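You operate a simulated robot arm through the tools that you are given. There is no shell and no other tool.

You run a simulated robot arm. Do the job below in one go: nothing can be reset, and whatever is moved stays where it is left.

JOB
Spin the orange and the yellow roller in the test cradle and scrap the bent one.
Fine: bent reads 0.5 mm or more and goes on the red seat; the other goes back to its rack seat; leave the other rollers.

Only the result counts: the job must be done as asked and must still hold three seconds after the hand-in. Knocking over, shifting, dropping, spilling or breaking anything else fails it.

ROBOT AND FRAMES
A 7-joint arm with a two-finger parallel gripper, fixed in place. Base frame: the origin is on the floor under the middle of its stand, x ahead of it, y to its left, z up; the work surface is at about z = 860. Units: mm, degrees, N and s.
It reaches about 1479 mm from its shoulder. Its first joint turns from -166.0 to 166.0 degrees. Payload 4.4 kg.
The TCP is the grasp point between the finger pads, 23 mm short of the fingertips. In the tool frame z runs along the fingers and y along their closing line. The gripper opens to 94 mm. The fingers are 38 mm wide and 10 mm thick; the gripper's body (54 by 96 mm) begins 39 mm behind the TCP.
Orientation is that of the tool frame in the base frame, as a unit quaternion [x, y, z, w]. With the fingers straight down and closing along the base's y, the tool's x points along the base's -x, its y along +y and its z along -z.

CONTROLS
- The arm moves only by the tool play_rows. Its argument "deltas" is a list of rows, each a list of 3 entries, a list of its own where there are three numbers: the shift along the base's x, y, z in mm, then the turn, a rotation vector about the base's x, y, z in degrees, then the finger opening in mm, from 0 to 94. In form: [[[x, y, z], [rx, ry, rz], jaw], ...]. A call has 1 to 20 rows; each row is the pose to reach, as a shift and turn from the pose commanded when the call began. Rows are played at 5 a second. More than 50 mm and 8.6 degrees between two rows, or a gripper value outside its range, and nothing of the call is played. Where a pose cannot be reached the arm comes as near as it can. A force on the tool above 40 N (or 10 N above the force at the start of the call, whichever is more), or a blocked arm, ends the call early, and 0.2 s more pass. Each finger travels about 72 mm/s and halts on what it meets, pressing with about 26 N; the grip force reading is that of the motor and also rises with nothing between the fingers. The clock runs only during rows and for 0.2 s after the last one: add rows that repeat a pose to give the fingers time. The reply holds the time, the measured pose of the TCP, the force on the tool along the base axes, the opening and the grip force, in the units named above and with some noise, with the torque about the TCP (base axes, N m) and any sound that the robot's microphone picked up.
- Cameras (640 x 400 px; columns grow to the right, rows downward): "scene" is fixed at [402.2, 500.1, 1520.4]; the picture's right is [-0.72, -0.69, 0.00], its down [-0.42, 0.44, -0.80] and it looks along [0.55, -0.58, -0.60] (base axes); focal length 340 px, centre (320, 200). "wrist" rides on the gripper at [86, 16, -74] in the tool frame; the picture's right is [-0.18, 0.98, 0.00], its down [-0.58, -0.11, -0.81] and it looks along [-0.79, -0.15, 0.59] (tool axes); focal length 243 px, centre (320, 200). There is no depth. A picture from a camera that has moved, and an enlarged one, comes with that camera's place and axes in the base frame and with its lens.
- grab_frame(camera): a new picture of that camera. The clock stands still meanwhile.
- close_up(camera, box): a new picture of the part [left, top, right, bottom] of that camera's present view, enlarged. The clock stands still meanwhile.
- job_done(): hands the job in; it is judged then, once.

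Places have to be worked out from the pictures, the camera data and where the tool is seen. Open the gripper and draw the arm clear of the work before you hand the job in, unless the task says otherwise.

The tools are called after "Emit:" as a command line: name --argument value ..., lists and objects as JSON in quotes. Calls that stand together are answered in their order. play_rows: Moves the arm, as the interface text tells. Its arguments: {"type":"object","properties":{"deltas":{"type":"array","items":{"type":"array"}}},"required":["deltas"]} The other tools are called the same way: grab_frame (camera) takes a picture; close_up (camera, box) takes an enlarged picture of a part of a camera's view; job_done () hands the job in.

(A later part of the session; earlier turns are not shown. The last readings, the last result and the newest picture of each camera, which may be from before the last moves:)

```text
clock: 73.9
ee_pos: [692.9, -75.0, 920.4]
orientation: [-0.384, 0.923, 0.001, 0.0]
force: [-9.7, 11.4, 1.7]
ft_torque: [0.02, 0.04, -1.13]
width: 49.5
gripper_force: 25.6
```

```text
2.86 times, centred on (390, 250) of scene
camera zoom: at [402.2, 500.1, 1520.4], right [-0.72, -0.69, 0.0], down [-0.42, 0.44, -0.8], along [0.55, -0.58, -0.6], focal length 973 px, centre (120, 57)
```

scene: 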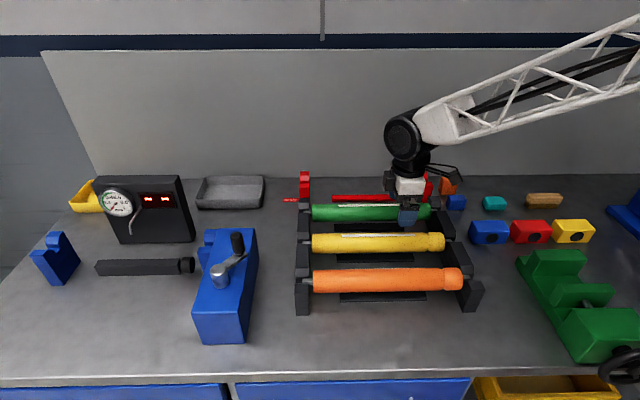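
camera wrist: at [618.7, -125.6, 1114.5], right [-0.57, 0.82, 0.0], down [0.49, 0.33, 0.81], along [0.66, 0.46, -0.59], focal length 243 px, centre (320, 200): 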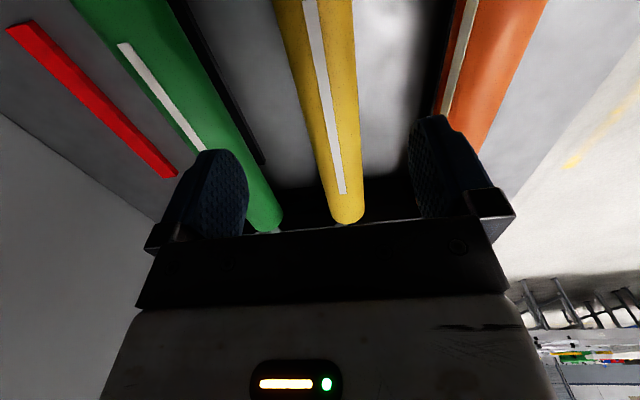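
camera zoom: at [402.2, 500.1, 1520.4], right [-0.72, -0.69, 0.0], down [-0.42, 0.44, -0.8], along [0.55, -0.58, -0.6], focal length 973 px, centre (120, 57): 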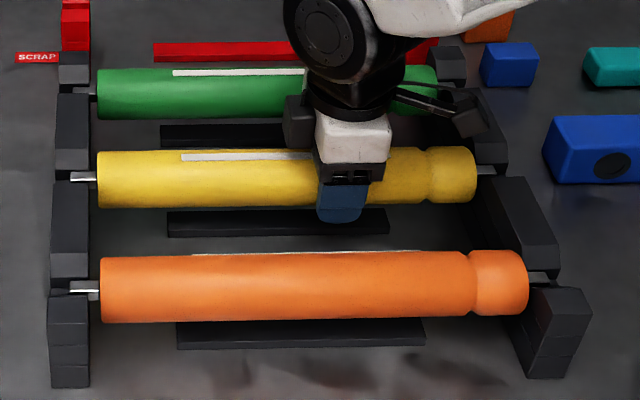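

A 15 N side load remains along (−0.7, 0.7). I relieve it with a 0.6 mm shift and a slight yaw.

Emit:
play_rows --deltas '[[[-0.2, 0.2, 0], [0, 0, -0.08], 30], [[-0.4, 0.4, 0], [0, 0, -0.15], 30], [[-0.4, 0.4, 0], [0, 0, -0.15], 30]]'

```text
clock: 74.7
ee_pos: [692.0, -75.4, 919.6]
orientation: [-0.383, 0.924, 0.001, 0.0]
force: [-15.7, 10.1, 7.0]
ft_torque: [-0.08, 0.2, -0.53]
width: 49.0
gripper_force: 25.6
```

Still loaded; another small shift and a slight rise.

Emit:
play_rows --deltas '[[[-0.3, 0.3, 0.2], [0, 0, 0], 30], [[-0.6, 0.6, 0.4], [0, 0, 0], 30], [[-0.6, 0.6, 0.4], [0, 0, 0], 30]]'

```text
clock: 75.5
ee_pos: [692.6, -74.2, 919.7]
orientation: [-0.383, 0.924, 0.0, 0.001]
force: [-0.1, 0.3, 0.5]
ft_torque: [-0.11, 0.18, 0.37]
width: 49.2
gripper_force: 25.9
```

Free of side load. I lift the yellow roller straight up to z≈1150, adding tilt against sag.

Emit:
play_rows --deltas '[[[0, 0, 3], [0.1, -0.1, 0], 30], [[0, 0, 9], [0.4, -0.4, 0], 30], [[0, 0, 22], [0.8, -0.8, 0], 30], [[0, 0, 45], [1.2, -1.2, 0], 30], [[0, 0, 80], [1.6, -1.6, 0], 30], [[0, 0, 120], [2.0, -2.0, 0], 30], [[0, 0, 160], [2.4, -2.4, 0], 30], [[0, 0, 200], [2.8, -2.8, 0], 30], [[0, 0, 222], [2.8, -2.8, 0], 30], [[0, 0, 230], [2.8, -2.8, 0], 30], [[0, 0, 230], [2.8, -2.8, 0], 30]]'

Emit:
close_up --camera "scene" --box '[280, 120, 500, 320]'

```text
clock: 77.9
ee_pos: [690.4, -73.7, 1148.7]
orientation: [-0.383, 0.923, 0.014, 0.031]
force: [0.6, -1.3, -5.2]
ft_torque: [-0.18, 0.15, -0.39]
width: 49.3
gripper_force: 25.8
```

```text
2.00 times, centred on (390, 220) of scene
camera zoom: at [402.2, 500.1, 1520.4], right [-0.72, -0.69, 0.0], down [-0.42, 0.44, -0.8], along [0.55, -0.58, -0.6], focal length 681 px, centre (180, 160)
```

zoom: 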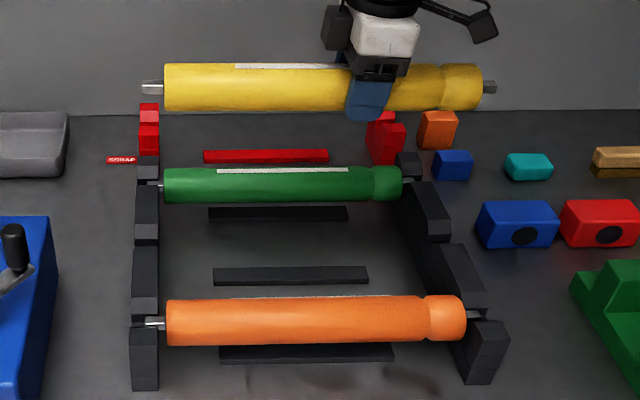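

Level. I carry yellow over the cradle at z≈1150.

Emit:
play_rows --deltas '[[[8.2, 9.1, 0], [0, 0, 0], 30], [[24.6, 27.2, 0], [0.1, -0.1, 0], 30], [[49.2, 54.4, 0], [0.2, -0.2, 0], 30], [[79, 87.3, 0], [0.3, -0.3, 0], 30], [[110.4, 122, 0], [0.4, -0.4, 0], 30], [[141.8, 156.7, 0], [0.5, -0.5, 0], 30], [[173.1, 191.4, 0], [0.6, -0.6, 0], 30], [[204.3, 225.8, 0], [0.7, -0.7, 0], 30], [[235.5, 260.3, 0], [0.8, -0.8, 0], 30], [[266.8, 295, 0], [0.9, -0.9, 0], 30], [[298.2, 329.6, 0], [1.0, -1.0, 0], 30], [[329.6, 364.3, 0], [1.1, -1.1, 0], 30], [[357.4, 395, 0], [1.2, -1.2, 0], 30], [[378.8, 418.7, 0], [1.2, -1.2, 0], 30], [[392.2, 433.5, 0], [1.2, -1.2, 0], 30], [[397.1, 438.9, 0], [1.2, -1.2, 0], 30], [[397.1, 438.9, 0], [1.2, -1.2, 0], 30]]'

Emit:
close_up --camera "scene" --box '[0, 130, 220, 300]'

```text
clock: 81.5
ee_pos: [1087.5, 364.0, 1151.1]
orientation: [-0.382, 0.923, 0.02, 0.045]
force: [0.2, 0.0, -4.9]
ft_torque: [-0.15, 0.16, 0.1]
width: 49.3
gripper_force: 25.6
```

```text
2.35 times, centred on (110, 215) of scene
camera zoom: at [402.2, 500.1, 1520.4], right [-0.72, -0.69, 0.0], down [-0.42, 0.44, -0.8], along [0.55, -0.58, -0.6], focal length 801 px, centre (814, 165)
```

zoom: 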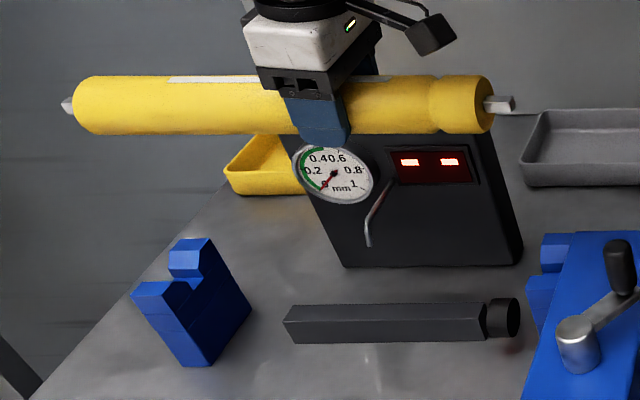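

Yellow sits about 3.5 mm closer to the housing than orange did, so I shift 2.5 mm along the axis and lower to z≈1000.

Emit:
play_rows --deltas '[[[0.5, 0.5, -15], [0, 0, 0], 30], [[1, 1, -45], [0, 0, 0], 30], [[1.8, 1.8, -80], [0, 0, 0], 30], [[1.8, 1.8, -115], [0, 0, 0], 30], [[1.8, 1.8, -140], [0, 0, 0], 30], [[1.8, 1.8, -150], [0, 0, 0], 30], [[1.8, 1.8, -150], [0, 0, 0], 30]]'

Emit:
close_up --camera "scene" --box '[0, 150, 220, 300]'

```text
clock: 83.1
ee_pos: [1088.2, 367.5, 999.0]
orientation: [-0.382, 0.923, 0.02, 0.045]
force: [0.3, -0.5, -5.5]
ft_torque: [-0.16, 0.15, 0.08]
width: 49.6
gripper_force: 26.1
```

```text
2.67 times, centred on (110, 225) of scene
camera zoom: at [402.2, 500.1, 1520.4], right [-0.72, -0.69, 0.0], down [-0.42, 0.44, -0.8], along [0.55, -0.58, -0.6], focal length 908 px, centre (880, 133)
```

zoom: 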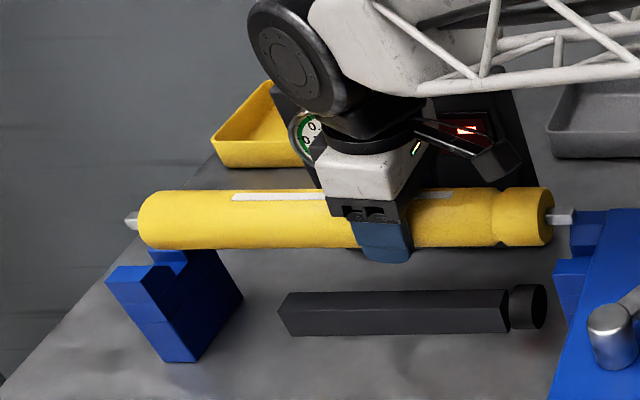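

Axial position now matches. I lower to z≈951.

Emit:
play_rows --deltas '[[[0.3, 0.3, -12], [0.3, -0.3, 0], 30], [[0.5, 0.5, -24], [0.5, -0.5, 0], 30], [[0.5, 0.5, -34], [0.5, -0.5, 0], 30], [[0.5, 0.5, -42], [0.5, -0.5, 0], 30], [[0.5, 0.5, -47], [0.5, -0.5, 0], 30], [[0.5, 0.5, -49], [0.5, -0.5, 0], 30], [[0.5, 0.5, -49], [0.5, -0.5, 0], 30]]'

Emit:
close_up --camera "scene" --box '[0, 170, 220, 300]'

```text
clock: 84.7
ee_pos: [1090.3, 367.6, 950.8]
orientation: [-0.383, 0.922, 0.022, 0.052]
force: [-0.3, -0.4, -5.1]
ft_torque: [-0.1, 0.15, 0.07]
width: 49.4
gripper_force: 25.8
```

```text
2.91 times, centred on (110, 235) of scene
camera zoom: at [402.2, 500.1, 1520.4], right [-0.72, -0.69, 0.0], down [-0.42, 0.44, -0.8], along [0.55, -0.58, -0.6], focal length 990 px, centre (931, 98)
```

zoom: 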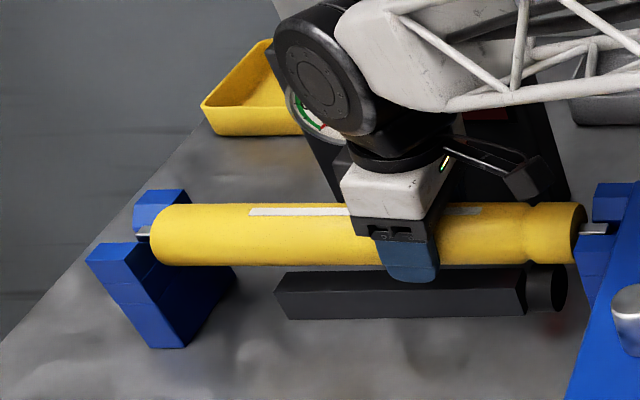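

The axles are in the slots without contact. Down the last few millimetres in small steps.

Emit:
play_rows --deltas '[[[0, 0, -1], [0, 0, 0], 30], [[0, 0, -2], [0, 0, 0], 30], [[0, 0, -3], [0, 0, 0], 30], [[0, 0, -4], [0, 0, 0], 30], [[0, 0, -5], [0, 0, 0], 30], [[0, 0, -5], [0, 0, 0], 30]]'

Emit:
close_up --camera "scene" --box '[0, 170, 220, 300]'

```text
clock: 86.1
ee_pos: [1090.1, 368.2, 948.1]
orientation: [-0.382, 0.922, 0.022, 0.052]
force: [0.2, 4.2, 8.7]
ft_torque: [0.14, 0.07, -0.22]
width: 49.2
gripper_force: 26.0
```

```text
2.91 times, centred on (110, 235) of scene
camera zoom: at [402.2, 500.1, 1520.4], right [-0.72, -0.69, 0.0], down [-0.42, 0.44, -0.8], along [0.55, -0.58, -0.6], focal length 990 px, centre (931, 98)
```

zoom: 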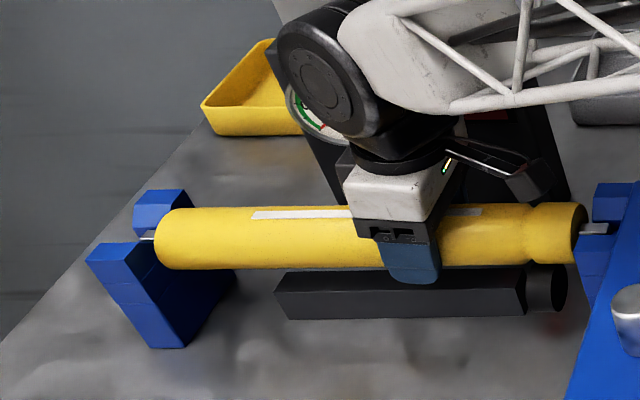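

Seated (force z now +8.7 N). I open gently.

Emit:
play_rows --deltas '[[[0, 0, 0.2], [0, 0, 0], 48], [[0, 0, 0.2], [0, 0, 0], 54], [[0, 0, 0.2], [0, 0, 0], 62], [[0, 0, 0.2], [0, 0, 0], 72], [[0, 0, 0.2], [0, 0, 0], 80], [[0, 0, 0.2], [0, 0, 0], 80]]'

Emit:
close_up --camera "scene" --box '[0, 170, 220, 300]'

```text
clock: 87.5
ee_pos: [1090.2, 367.7, 946.5]
orientation: [-0.382, 0.922, 0.022, 0.051]
force: [-0.4, 0.1, -0.2]
ft_torque: [0.0, 0.01, 0.01]
width: 79.9
gripper_force: 0.0
```

```text
2.91 times, centred on (110, 235) of scene
camera zoom: at [402.2, 500.1, 1520.4], right [-0.72, -0.69, 0.0], down [-0.42, 0.44, -0.8], along [0.55, -0.58, -0.6], focal length 990 px, centre (931, 98)
```

zoom: 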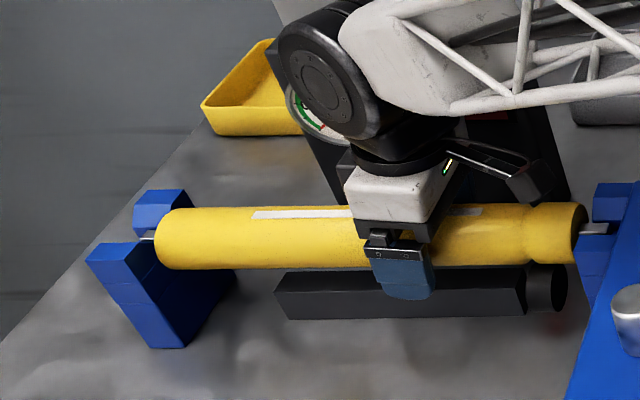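

Yellow rests in the cradle. I rise and straighten the tool.

Emit:
play_rows --deltas '[[[0, 0, 20], [0, 0, 0], 80], [[0, 0, 55], [0, 0, 0], 80], [[0, 0, 95], [-1.5, 1.5, 0], 80], [[0, 0, 135], [-3.0, 3.0, 0], 80], [[0, 0, 170], [-4.5, 4.5, 0], 80], [[0, 0, 203.6], [-4.5, 4.5, 0], 80], [[0, 0, 203.6], [-4.5, 4.5, 0], 80]]'

Emit:
close_up --camera "scene" --box '[20, 165, 260, 345]'

```text
clock: 89.1
ee_pos: [1088.9, 365.6, 1148.2]
orientation: [-0.383, 0.924, 0.001, -0.001]
force: [0.2, -0.9, 0.6]
ft_torque: [-0.04, -0.01, -0.01]
width: 80.1
gripper_force: 0.1
```

```text
2.22 times, centred on (140, 255) of scene
camera zoom: at [402.2, 500.1, 1520.4], right [-0.72, -0.69, 0.0], down [-0.42, 0.44, -0.8], along [0.55, -0.58, -0.6], focal length 757 px, centre (720, 78)
```

zoom: 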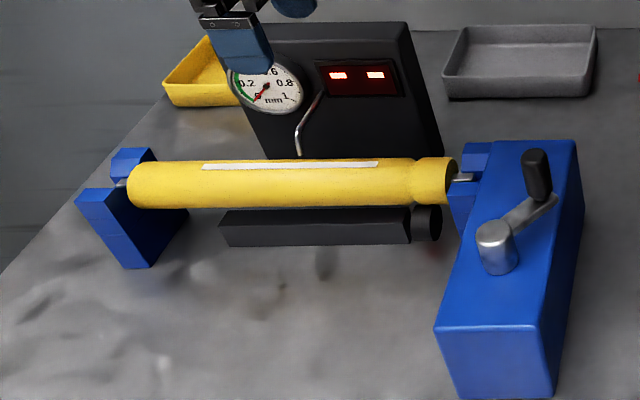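

Seated, display reset to dashes. I move above the crank handle (near (855, 259)), turning to yaw 93° for a clockwise stroke.

Emit:
play_rows --deltas '[[[-29, -13.5, 0], [0, 0, 6], 70], [[-59, -27, 0], [0, 0, 12], 60], [[-88, -41, 0], [0, 0, 18], 50], [[-118, -55, 0], [0, 0, 24], 50], [[-147, -68, 0], [0, 0, 30], 50], [[-176, -82, 0], [0, 0, 36], 50], [[-206, -96, -10], [0, 0, 42], 50], [[-235, -109.4, -26], [0, 0, 48], 50], [[-235, -109.4, -26], [0, 0, 48], 50]]'

Emit:
grab_frame --camera "wrist"

Emit:
close_up --camera "scene" --box '[160, 180, 300, 320]'

```text
clock: 91.1
ee_pos: [854.9, 256.6, 1126.8]
orientation: [0.726, -0.687, 0.0, -0.001]
force: [0.6, -0.7, 0.2]
ft_torque: [-0.02, 0.0, 0.01]
width: 50.1
gripper_force: 0.2
```

```text
taken
camera wrist: at [844.2, 169.5, 1200.9], right [-0.99, 0.13, 0.0], down [0.08, 0.59, 0.81], along [0.11, 0.8, -0.59], focal length 243 px, centre (320, 200)
```

wrist: 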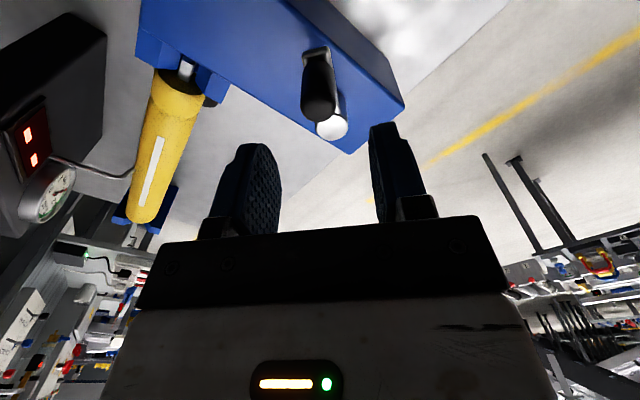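

```text
2.86 times, centred on (230, 250) of scene
camera zoom: at [402.2, 500.1, 1520.4], right [-0.72, -0.69, 0.0], down [-0.42, 0.44, -0.8], along [0.55, -0.58, -0.6], focal length 973 px, centre (577, 57)
```

zoom: 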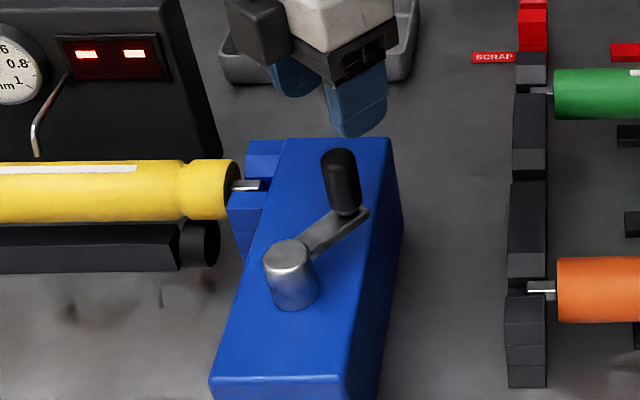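

The handle is right under the TCP. I descend and cage it.

Emit:
play_rows --deltas '[[[0, 0, -25], [0, 0, 0], 50], [[0, 0, -55], [0, 0, 0], 50], [[0, 0, -80], [0, 0, 0], 50], [[0, 0, -80], [0, 0, 0], 40], [[0, 0, -80], [0, 0, 0], 32], [[0, 0, -80], [0, 0, 0], 27], [[0, 0, -80], [0, 0, 0], 27]]'

Emit:
grab_frame --camera "wrist"

```text
clock: 92.7
ee_pos: [854.9, 256.9, 1044.5]
orientation: [0.725, -0.689, 0.0, 0.001]
force: [0.1, -0.6, -0.6]
ft_torque: [0.01, -0.01, -0.02]
width: 27.1
gripper_force: 0.4
```

```text
taken
camera wrist: at [842.9, 169.9, 1119.3], right [-0.99, 0.13, 0.0], down [0.08, 0.59, 0.81], along [0.11, 0.8, -0.59], focal length 243 px, centre (320, 200)
```

wrist: 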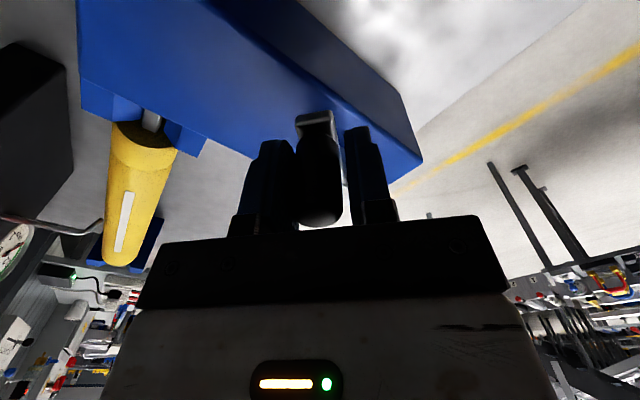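

Caged. I drive a 170° clockwise stroke.

Emit:
play_rows --deltas '[[[-8.2, 0.4, 0], [0, 0, -8.5], 27], [[-16.2, 1.8, 0], [0, 0, -17], 27], [[-23.9, 4.3, 0], [0, 0, -25.5], 27], [[-31.2, 8.0, 0], [0, 0, -34], 27], [[-37.9, 12.7, 0], [0, 0, -42.5], 27], [[-43.7, 18.4, 0], [0, 0, -51], 27], [[-48.7, 24.8, 0], [0, 0, -59.5], 27], [[-52.7, 31.9, 0], [0, 0, -68], 27], [[-55.6, 39.6, 0], [0, 0, -76.5], 27], [[-57.3, 47.5, 0], [0, 0, -85], 27], [[-57.8, 55.7, 0], [0, 0, -93.5], 27], [[-57.1, 63.8, 0], [0, 0, -102], 27], [[-55.2, 71.7, 0], [0, 0, -110.5], 27], [[-52.2, 79.3, 0], [0, 0, -119], 27], [[-48.1, 86.3, 0], [0, 0, -127.5], 27], [[-43, 92.7, 0], [0, 0, -136], 27], [[-37, 98.2, 0], [0, 0, -144.5], 27], [[-30.2, 102.8, 0], [0, 0, -153], 27], [[-22.9, 106.3, 0], [0, 0, -161.5], 27], [[-15.1, 108.7, 0], [0, 0, -170], 27]]'

Emit:
grab_frame --camera "wrist"

Emit:
grab_frame --camera "scene"

Emit:
close_up --camera "scene" --box '[80, 170, 260, 320]'

```text
clock: 96.5
ee_pos: [820.9, 360.1, 1044.7]
orientation: [0.498, 0.867, -0.002, 0.001]
force: [-35.2, -15.9, 11.1]
ft_torque: [-0.1, -0.25, -0.08]
width: 43.6
gripper_force: 19.1
stopped in row 19: the force on the tool passed its limit at 44 N (the readings are from after the stop); the commanded pose is now the measured one
```

```text
taken
camera wrist: at [792.6, 442.9, 1118.4], right [0.94, 0.34, 0.0], down [0.2, -0.55, 0.81], along [0.27, -0.76, -0.59], focal length 243 px, centre (320, 200)
```

wrist: 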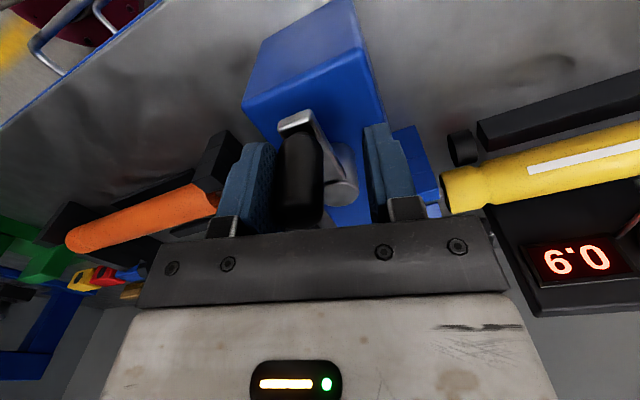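

```text
taken
```

scene: 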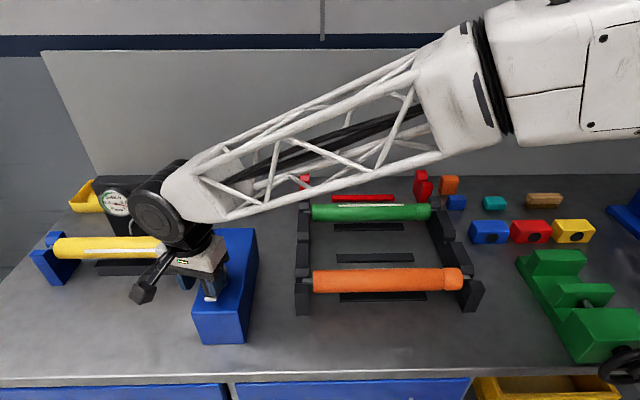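

```text
2.67 times, centred on (170, 245) of scene
camera zoom: at [402.2, 500.1, 1520.4], right [-0.72, -0.69, 0.0], down [-0.42, 0.44, -0.8], along [0.55, -0.58, -0.6], focal length 908 px, centre (720, 80)
```

zoom: 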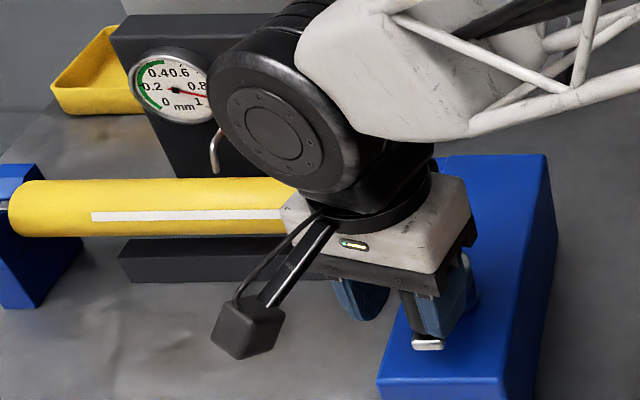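

The crank met its end stop after one full turn (44 N). The display now shows a reading; I zoom in on it and on the dial.

Emit:
close_up --camera "wrist" --box '[480, 180, 640, 330]'

Emit:
close_up --camera "scene" --box '[90, 180, 170, 235]'

```text
2.67 times, centred on (560, 255) of wrist
camera zoom: at [792.6, 442.9, 1118.4], right [0.94, 0.34, 0.0], down [0.2, -0.55, 0.81], along [0.27, -0.76, -0.59], focal length 647 px, centre (-320, 53)
```

zoom: 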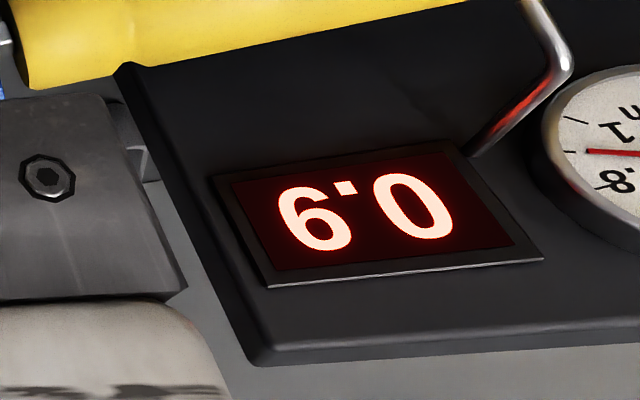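

```text
7.27 times, centred on (130, 208) of scene
camera zoom: at [402.2, 500.1, 1520.4], right [-0.72, -0.69, 0.0], down [-0.42, 0.44, -0.8], along [0.55, -0.58, -0.6], focal length 2476 px, centre (1702, 146)
```

zoom: 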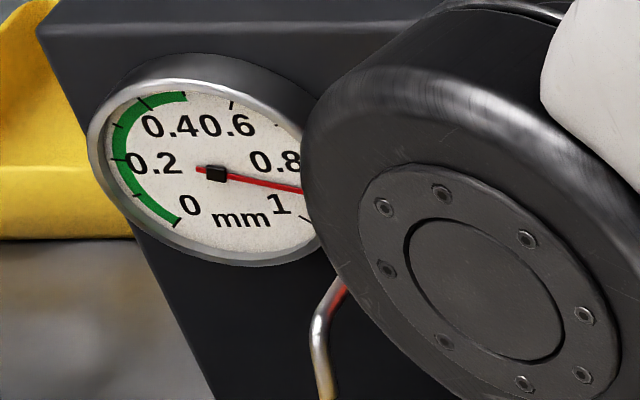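

The inverted display reads 0.9 mm and the dial points between 0.8 and 1: yellow is bent and goes to the red seat. I back off the handle, rise, and swing back over the yellow roller at yaw 45°.

Emit:
play_rows --deltas '[[[-5, -4, 0], [0, 0, 0], 44], [[-9, -7, 0], [0, 0, 0], 50], [[-9, -7, 30], [0, 0, 0], 50], [[-9, -7, 65], [0, 0, 0], 50], [[12, -6, 90], [0, 0, 8.1], 60], [[33, -5, 105.5], [0, 0, 16.2], 70], [[55, -3.5, 105.5], [0, 0, 24.3], 80], [[76, -2, 105.5], [0, 0, 32.4], 90], [[97, -1, 105.5], [0, 0, 40.5], 90], [[119, 0, 105.5], [0, 0, 48.6], 90], [[140, 1.5, 105.5], [0, 0, 56.7], 90], [[161, 2.5, 105.5], [0, 0, 64.8], 90], [[183, 4, 105.5], [0, 0, 72.9], 90], [[204, 5, 105.5], [0, 0, 81], 90], [[226, 6.5, 105.5], [0, 0, 89.1], 90], [[247, 7.5, 105.5], [0, 0, 97.2], 90], [[268.7, 8.5, 105.5], [0, 0, 104.7], 90], [[268.7, 8.5, 105.5], [0, 0, 104.7], 90]]'

Emit:
grab_frame --camera "wrist"

Emit:
close_up --camera "scene" --box '[20, 165, 260, 345]'

```text
clock: 100.3
ee_pos: [1091.8, 368.6, 1147.5]
orientation: [-0.384, 0.923, -0.001, 0.0]
force: [0.1, -0.3, 0.7]
ft_torque: [-0.01, 0.0, -0.01]
width: 90.0
gripper_force: 0.1
```

```text
taken
camera wrist: at [1018.6, 320.1, 1222.6], right [-0.57, 0.82, 0.0], down [0.49, 0.34, 0.81], along [0.67, 0.46, -0.59], focal length 243 px, centre (320, 200)
```

wrist: 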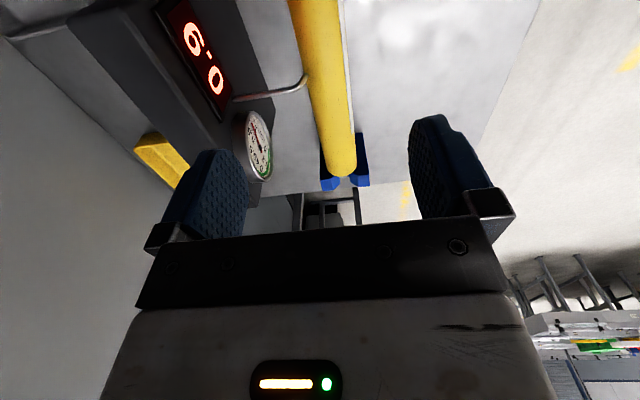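

```text
2.22 times, centred on (140, 255) of scene
camera zoom: at [402.2, 500.1, 1520.4], right [-0.72, -0.69, 0.0], down [-0.42, 0.44, -0.8], along [0.55, -0.58, -0.6], focal length 757 px, centre (720, 78)
```

zoom: 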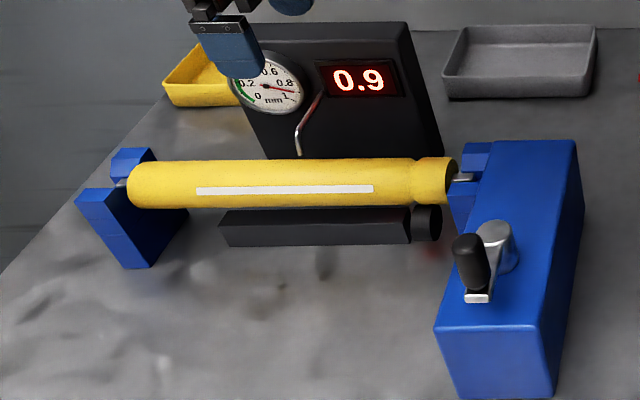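

0.9 mm is confirmed upright in the scene view. Before picking yellow up I measure the red scrap seat with close-ups.

Emit:
close_up --camera "scene" --box '[280, 165, 340, 215]'

Emit:
close_up --camera "scene" --box '[400, 160, 460, 210]'

Emit:
close_up --camera "scene" --box '[280, 160, 470, 260]'

```text
8.00 times, centred on (310, 190) of scene
camera zoom: at [402.2, 500.1, 1520.4], right [-0.72, -0.69, 0.0], down [-0.42, 0.44, -0.8], along [0.55, -0.58, -0.6], focal length 2724 px, centre (400, 280)
```

zoom: 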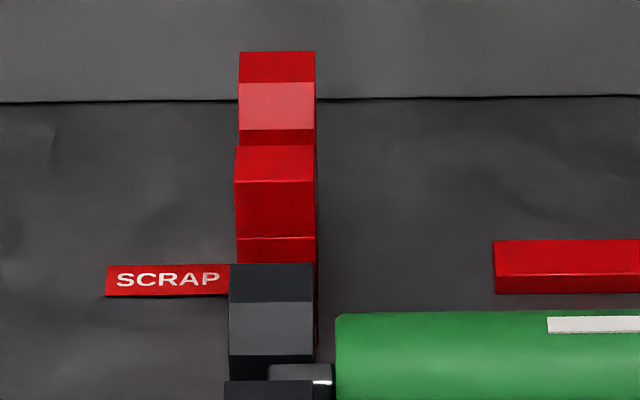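

```text
8.00 times, centred on (430, 185) of scene
camera zoom: at [402.2, 500.1, 1520.4], right [-0.72, -0.69, 0.0], down [-0.42, 0.44, -0.8], along [0.55, -0.58, -0.6], focal length 2724 px, centre (-560, 320)
```

zoom: 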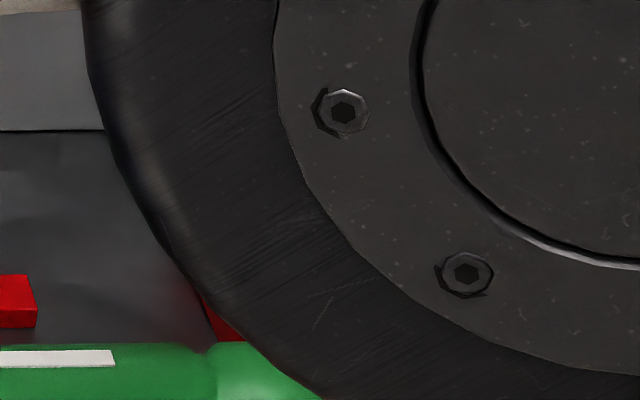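

```text
3.37 times, centred on (375, 210) of scene
camera zoom: at [402.2, 500.1, 1520.4], right [-0.72, -0.69, 0.0], down [-0.42, 0.44, -0.8], along [0.55, -0.58, -0.6], focal length 1147 px, centre (135, 166)
```

zoom: 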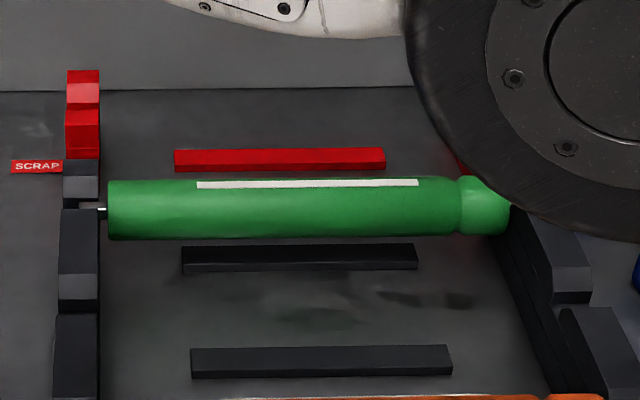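

The red seat looks like the rack's seats: post tops near z≈939, inner left face at x+y≈922, slot centre near x−y≈1131 after scaling against the known seats. I descend on the yellow roller and grip it.

Emit:
play_rows --deltas '[[[0, 0, -30], [0, 0, 0], 90], [[0, 0, -70], [0, 0, 0], 90], [[0, 0, -110], [0, 0, 0], 90], [[0, 0, -150], [0, 0, 0], 90], [[0, 0, -180], [0, 0, 0], 90], [[0, 0, -198], [0, 0, 0], 90], [[0, 0, -203.5], [0, 0, 0], 90], [[0, 0, -203.5], [0, 0, 0], 75], [[0, 0, -203.5], [0, 0, 0], 60], [[0, 0, -203.5], [0, 0, 0], 50], [[0, 0, -203.5], [0, 0, 0], 30], [[0, 0, -203.5], [0, 0, 0], 30], [[0, 0, -203.5], [0, 0, 0], 30]]'

Emit:
close_up --camera "scene" --box '[20, 165, 260, 345]'

```text
clock: 103.1
ee_pos: [1091.7, 368.6, 945.3]
orientation: [-0.383, 0.924, -0.001, 0.0]
force: [-1.2, -1.0, 1.2]
ft_torque: [0.08, 0.01, 0.35]
width: 49.3
gripper_force: 25.7
```

```text
2.22 times, centred on (140, 255) of scene
camera zoom: at [402.2, 500.1, 1520.4], right [-0.72, -0.69, 0.0], down [-0.42, 0.44, -0.8], along [0.55, -0.58, -0.6], focal length 757 px, centre (720, 78)
```

zoom: 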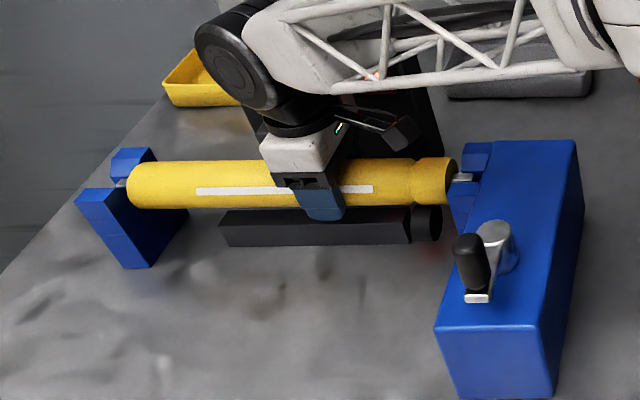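

Gripped with no side load. I lift yellow out to z≈1150 with gradual tilt.

Emit:
play_rows --deltas '[[[0, 0, 3], [0.1, -0.1, 0], 30], [[0, 0, 9], [0.4, -0.4, 0], 30], [[0, 0, 22], [0.8, -0.8, 0], 30], [[0, 0, 45], [1.2, -1.2, 0], 30], [[0, 0, 80], [1.6, -1.6, 0], 30], [[0, 0, 120], [2.0, -2.0, 0], 30], [[0, 0, 160], [2.4, -2.4, 0], 30], [[0, 0, 190], [2.8, -2.8, 0], 30], [[0, 0, 204], [2.8, -2.8, 0], 30], [[0, 0, 204], [2.8, -2.8, 0], 30]]'

Emit:
close_up --camera "scene" --box '[0, 130, 220, 300]'

Emit:
close_up --camera "scene" --box '[390, 150, 460, 210]'

```text
clock: 105.3
ee_pos: [1091.0, 368.0, 1150.5]
orientation: [-0.382, 0.923, 0.013, 0.033]
force: [0.3, -1.2, -5.5]
ft_torque: [-0.18, 0.18, -0.43]
width: 49.3
gripper_force: 25.6
```

```text
2.35 times, centred on (110, 215) of scene
camera zoom: at [402.2, 500.1, 1520.4], right [-0.72, -0.69, 0.0], down [-0.42, 0.44, -0.8], along [0.55, -0.58, -0.6], focal length 801 px, centre (814, 165)
```

zoom: 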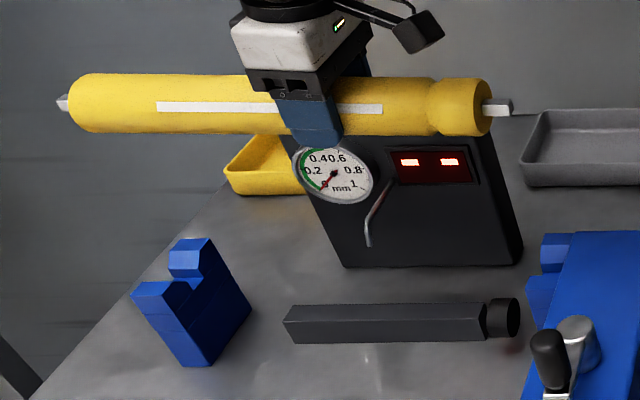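

```text
6.67 times, centred on (425, 180) of scene
camera zoom: at [402.2, 500.1, 1520.4], right [-0.72, -0.69, 0.0], down [-0.42, 0.44, -0.8], along [0.55, -0.58, -0.6], focal length 2270 px, centre (-380, 333)
```

zoom: 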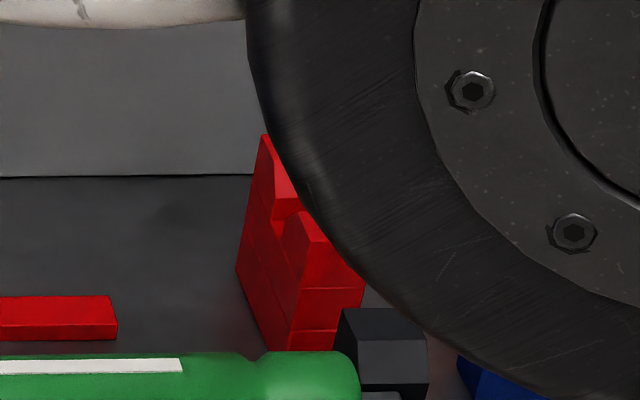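

Level. The red seat's centre is at x+y≈680, like the rack. I carry yellow at z≈1150 to above the red seat.

Emit:
play_rows --deltas '[[[-3.2, -9.4, 0], [0, 0, 0], 30], [[-10.8, -31.3, 0], [0, 0, 0], 30], [[-21.6, -62.6, 0], [0, 0, 0], 30], [[-34.5, -100.2, 0], [0.1, -0.1, 0], 30], [[-48.5, -140.9, 0], [0.1, -0.1, 0], 30], [[-63.6, -184.7, 0], [0.2, -0.2, 0], 30], [[-78.7, -228.5, 0], [0.2, -0.2, 0], 30], [[-93.8, -272.4, 0], [0.3, -0.3, 0], 30], [[-108.9, -316.2, 0], [0.3, -0.3, 0], 30], [[-124, -360, 0], [0.4, -0.4, 0], 30], [[-139.1, -403.8, 0], [0.4, -0.4, 0], 30], [[-154.2, -447.7, 0], [0.5, -0.5, 0], 30], [[-169.2, -491.5, 0], [0.5, -0.5, 0], 30], [[-183.3, -532.2, 0], [0.6, -0.6, 0], 30], [[-196.2, -569.8, 0], [0.6, -0.6, 0], 30], [[-205.9, -597.9, 0], [0.6, -0.6, 0], 30], [[-212.4, -616.7, 0], [0.6, -0.6, 0], 30], [[-215.6, -626.1, 0], [0.6, -0.6, 0], 30], [[-215.6, -626.1, 0], [0.6, -0.6, 0], 30]]'

Emit:
grab_frame --camera "scene"

Emit:
grab_frame --camera "wrist"

Emit:
close_up --camera "scene" --box '[280, 90, 480, 220]'

```text
clock: 109.3
ee_pos: [875.6, -257.4, 1151.3]
orientation: [-0.382, 0.923, 0.015, 0.04]
force: [0.4, 0.6, -4.8]
ft_torque: [-0.12, 0.15, 0.06]
width: 49.5
gripper_force: 26.0
```

```text
taken
```

scene: 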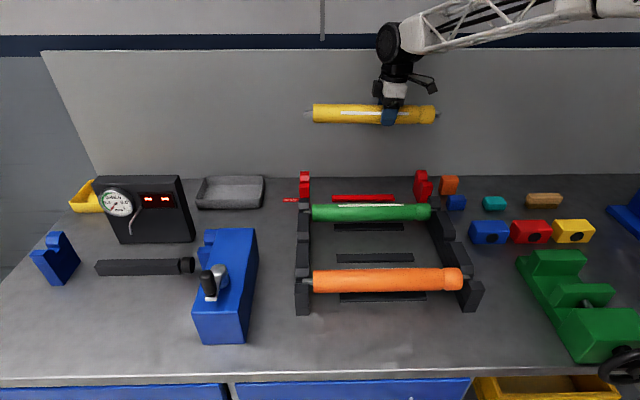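

```text
taken
camera wrist: at [799.5, -311.7, 1216.2], right [-0.56, 0.83, 0.01], down [0.44, 0.29, 0.85], along [0.7, 0.49, -0.52], focal length 243 px, centre (320, 200)
```

wrist: 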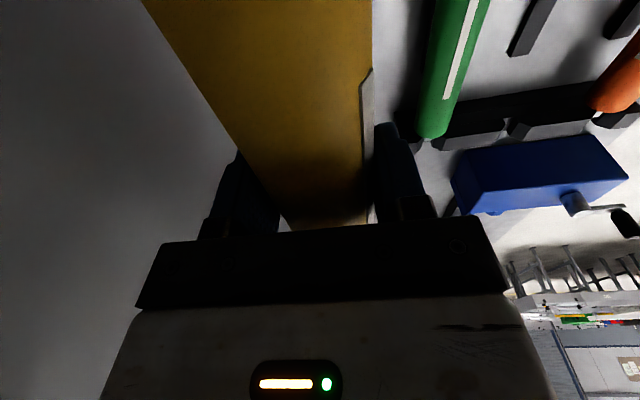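

```text
3.08 times, centred on (380, 155) of scene
camera zoom: at [402.2, 500.1, 1520.4], right [-0.72, -0.69, 0.0], down [-0.42, 0.44, -0.8], along [0.55, -0.58, -0.6], focal length 1048 px, centre (135, 338)
```

zoom: 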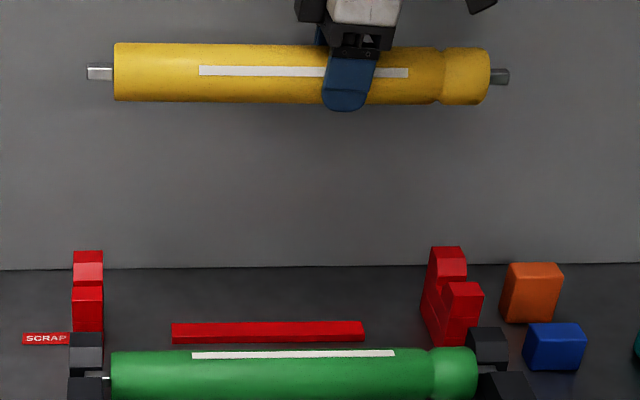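

Axial measurement suggests a further +2.5 mm along the axis. I apply that, take out about 1° of tilt, and lower to z≈960 above the red posts.

Emit:
play_rows --deltas '[[[0.6, 0.6, -15], [-0.2, 0.2, 0], 30], [[1.2, 1.2, -45], [-0.4, 0.4, 0], 30], [[1.8, 1.8, -85], [-0.6, 0.6, 0], 30], [[1.8, 1.8, -125], [-0.6, 0.6, 0], 30], [[1.8, 1.8, -160], [-0.6, 0.6, 0], 30], [[1.8, 1.8, -182], [-0.6, 0.6, 0], 30], [[1.8, 1.8, -190], [-0.6, 0.6, 0], 30], [[1.8, 1.8, -190], [-0.6, 0.6, 0], 30]]'

Emit:
close_up --camera "scene" --box '[280, 130, 470, 240]'

Emit:
grab_frame --camera "wrist"

```text
clock: 111.1
ee_pos: [877.5, -255.5, 958.2]
orientation: [-0.383, 0.923, 0.012, 0.032]
force: [-0.1, -0.5, -5.7]
ft_torque: [-0.17, 0.15, -0.06]
width: 49.3
gripper_force: 26.1
```

```text
3.37 times, centred on (375, 185) of scene
camera zoom: at [402.2, 500.1, 1520.4], right [-0.72, -0.69, 0.0], down [-0.42, 0.44, -0.8], along [0.55, -0.58, -0.6], focal length 1147 px, centre (135, 250)
```

zoom: 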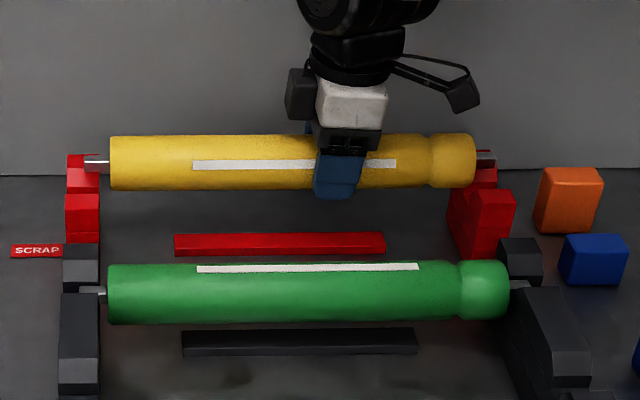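

```text
taken
camera wrist: at [802.0, -308.6, 1027.3], right [-0.56, 0.83, 0.01], down [0.45, 0.29, 0.85], along [0.69, 0.48, -0.53], focal length 243 px, centre (320, 200)
```

wrist: 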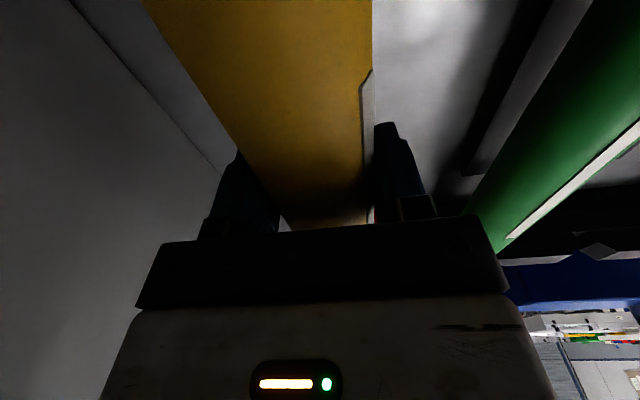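

Axially centred and level. I lower to z≈932 in small steps, watching the side force from the lead-in chamfers.

Emit:
play_rows --deltas '[[[0, 0, -8], [0, 0, 0], 30], [[0, 0, -15], [0, 0, 0], 30], [[0, 0, -20], [0, 0, 0], 30], [[0, 0, -24], [0, 0, 0], 30], [[0, 0, -28], [0, 0, 0], 30], [[0, 0, -28], [0, 0, 0], 30]]'

Emit:
close_up --camera "scene" --box '[280, 150, 470, 240]'

Emit:
close_up --camera "scene" --box '[285, 165, 335, 205]'

Emit:
close_up --camera "scene" --box '[395, 160, 455, 210]'

```text
clock: 112.5
ee_pos: [877.9, -255.3, 930.8]
orientation: [-0.383, 0.923, 0.013, 0.033]
force: [0.4, 0.3, -4.7]
ft_torque: [-0.14, 0.14, -0.01]
width: 49.4
gripper_force: 26.3
```

```text
3.37 times, centred on (375, 195) of scene
camera zoom: at [402.2, 500.1, 1520.4], right [-0.72, -0.69, 0.0], down [-0.42, 0.44, -0.8], along [0.55, -0.58, -0.6], focal length 1147 px, centre (135, 217)
```

zoom: 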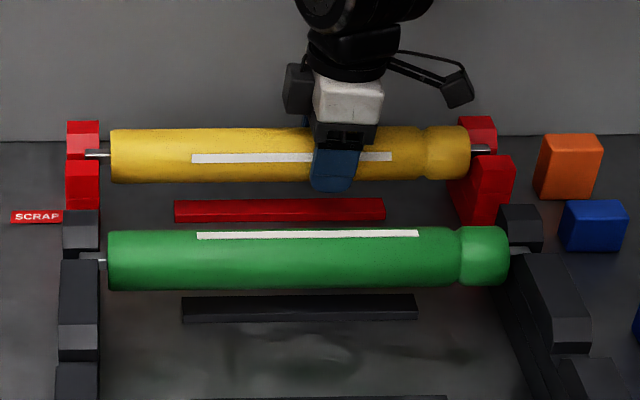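

```text
10.00 times, centred on (310, 185) of scene
camera zoom: at [402.2, 500.1, 1520.4], right [-0.72, -0.69, 0.0], down [-0.42, 0.44, -0.8], along [0.55, -0.58, -0.6], focal length 3405 px, centre (420, 350)
```

zoom: 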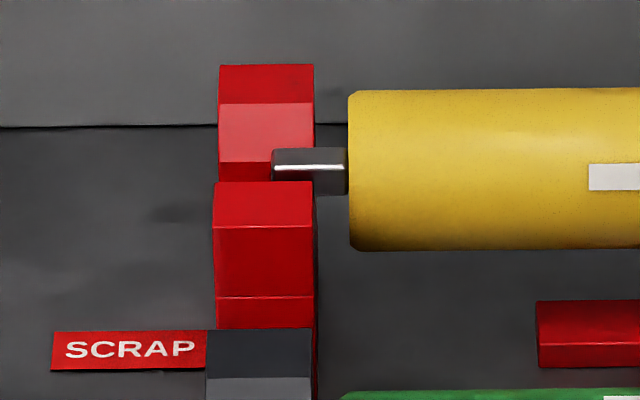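

```text
8.00 times, centred on (425, 185) of scene
camera zoom: at [402.2, 500.1, 1520.4], right [-0.72, -0.69, 0.0], down [-0.42, 0.44, -0.8], along [0.55, -0.58, -0.6], focal length 2724 px, centre (-520, 320)
```

zoom: 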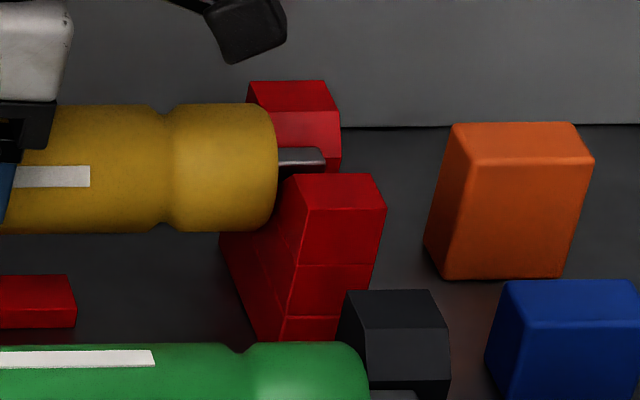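

Both axle ends are inside the red slots with only the weight on the tool. I go on down in 1-2 mm steps with a 1 mm axial shift.

Emit:
play_rows --deltas '[[[0.7, 0.7, -2], [0, 0, 0], 30], [[0.7, 0.7, -4], [0, 0, 0], 30], [[0.7, 0.7, -6], [0, 0, 0], 30], [[0.7, 0.7, -7.5], [0, 0, 0], 30], [[0.7, 0.7, -9], [0, 0, 0], 30], [[0.7, 0.7, -9], [0, 0, 0], 30]]'

Emit:
close_up --camera "scene" --box '[280, 150, 470, 240]'

```text
clock: 113.9
ee_pos: [879.9, -254.9, 923.2]
orientation: [-0.382, 0.923, 0.012, 0.033]
force: [-4.0, 0.5, 4.8]
ft_torque: [0.06, 0.06, 0.24]
width: 49.4
gripper_force: 25.6
```

```text
3.37 times, centred on (375, 195) of scene
camera zoom: at [402.2, 500.1, 1520.4], right [-0.72, -0.69, 0.0], down [-0.42, 0.44, -0.8], along [0.55, -0.58, -0.6], focal length 1147 px, centre (135, 217)
```

zoom: 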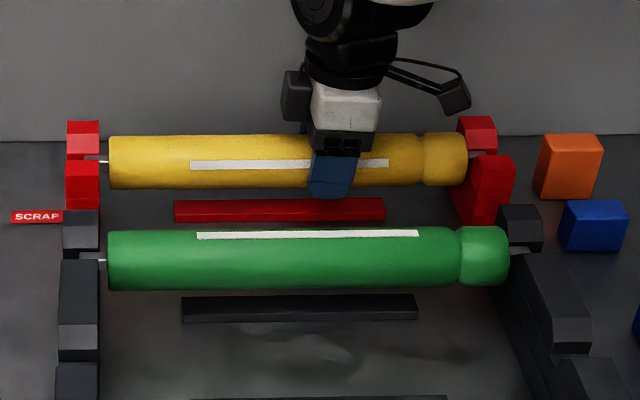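

Contact: the seat carries the weight (force z +4.8 N). I lower 1 mm more to make sure both ends are down.

Emit:
play_rows --deltas '[[[0, 0, -0.5], [0, 0, 0], 30], [[0, 0, -1], [0, 0, 0], 30], [[0, 0, -1], [0, 0, 0], 30]]'

Emit:
close_up --camera "scene" --box '[285, 165, 335, 205]'

Emit:
close_up --camera "scene" --box '[395, 160, 455, 210]'

```text
clock: 114.7
ee_pos: [879.8, -254.7, 923.1]
orientation: [-0.382, 0.924, 0.012, 0.033]
force: [6.6, 3.8, 16.3]
ft_torque: [0.15, 0.0, -0.45]
width: 49.4
gripper_force: 25.7
```

```text
10.00 times, centred on (310, 185) of scene
camera zoom: at [402.2, 500.1, 1520.4], right [-0.72, -0.69, 0.0], down [-0.42, 0.44, -0.8], along [0.55, -0.58, -0.6], focal length 3405 px, centre (420, 350)
```

zoom: 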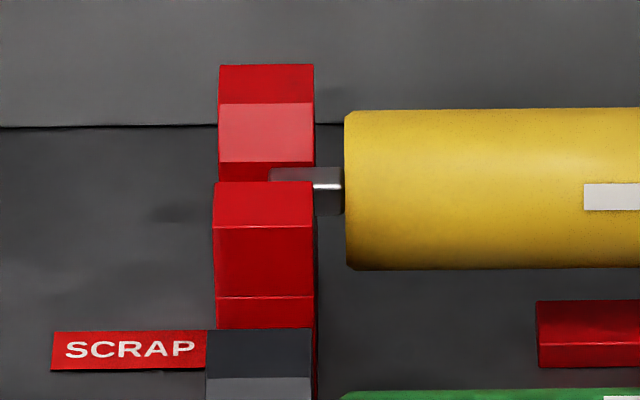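

```text
8.00 times, centred on (425, 185) of scene
camera zoom: at [402.2, 500.1, 1520.4], right [-0.72, -0.69, 0.0], down [-0.42, 0.44, -0.8], along [0.55, -0.58, -0.6], focal length 2724 px, centre (-520, 320)
```

zoom: 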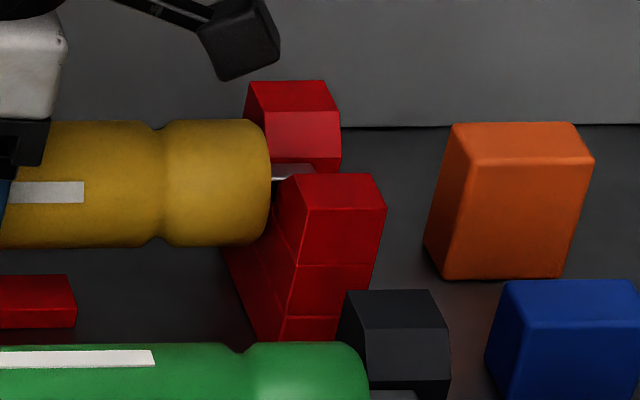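

Firmly seated at both ends (16 N pressing). I relieve 0.6 mm and open gently.

Emit:
play_rows --deltas '[[[0, 0, 0.6], [0, 0, 0], 30], [[0, 0, 0.6], [0, 0, 0], 48], [[0, 0, 0.6], [0, 0, 0], 54], [[0, 0, 0.6], [0, 0, 0], 62], [[0, 0, 0.6], [0, 0, 0], 72], [[0, 0, 0.6], [0, 0, 0], 82], [[0, 0, 0.6], [0, 0, 0], 82]]'

Emit:
close_up --camera "scene" --box '[280, 150, 470, 240]'

Emit:
grab_frame --camera "wrist"

```text
clock: 116.3
ee_pos: [879.4, -254.9, 922.7]
orientation: [-0.382, 0.923, 0.013, 0.032]
force: [0.5, -0.2, 0.3]
ft_torque: [0.01, -0.02, 0.02]
width: 82.3
gripper_force: 0.1
```

```text
3.37 times, centred on (375, 195) of scene
camera zoom: at [402.2, 500.1, 1520.4], right [-0.72, -0.69, 0.0], down [-0.42, 0.44, -0.8], along [0.55, -0.58, -0.6], focal length 1147 px, centre (135, 217)
```

zoom: 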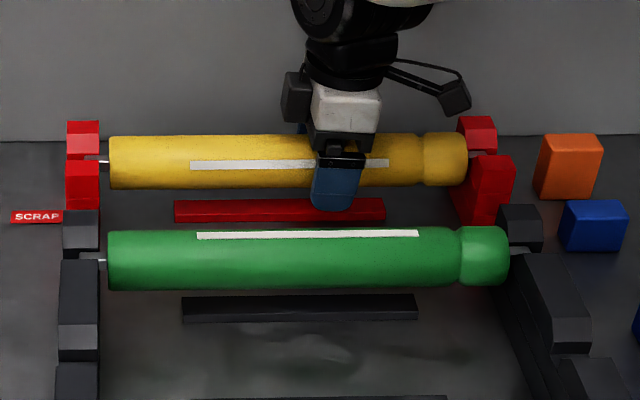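

```text
taken
camera wrist: at [802.4, -308.0, 990.5], right [-0.56, 0.83, 0.01], down [0.45, 0.29, 0.85], along [0.69, 0.48, -0.53], focal length 243 px, centre (320, 200)
```

wrist: 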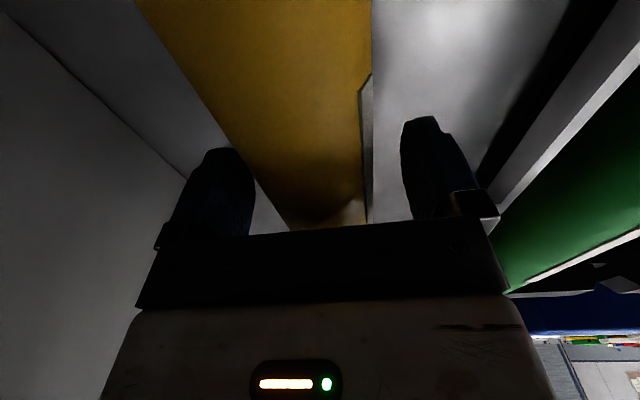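

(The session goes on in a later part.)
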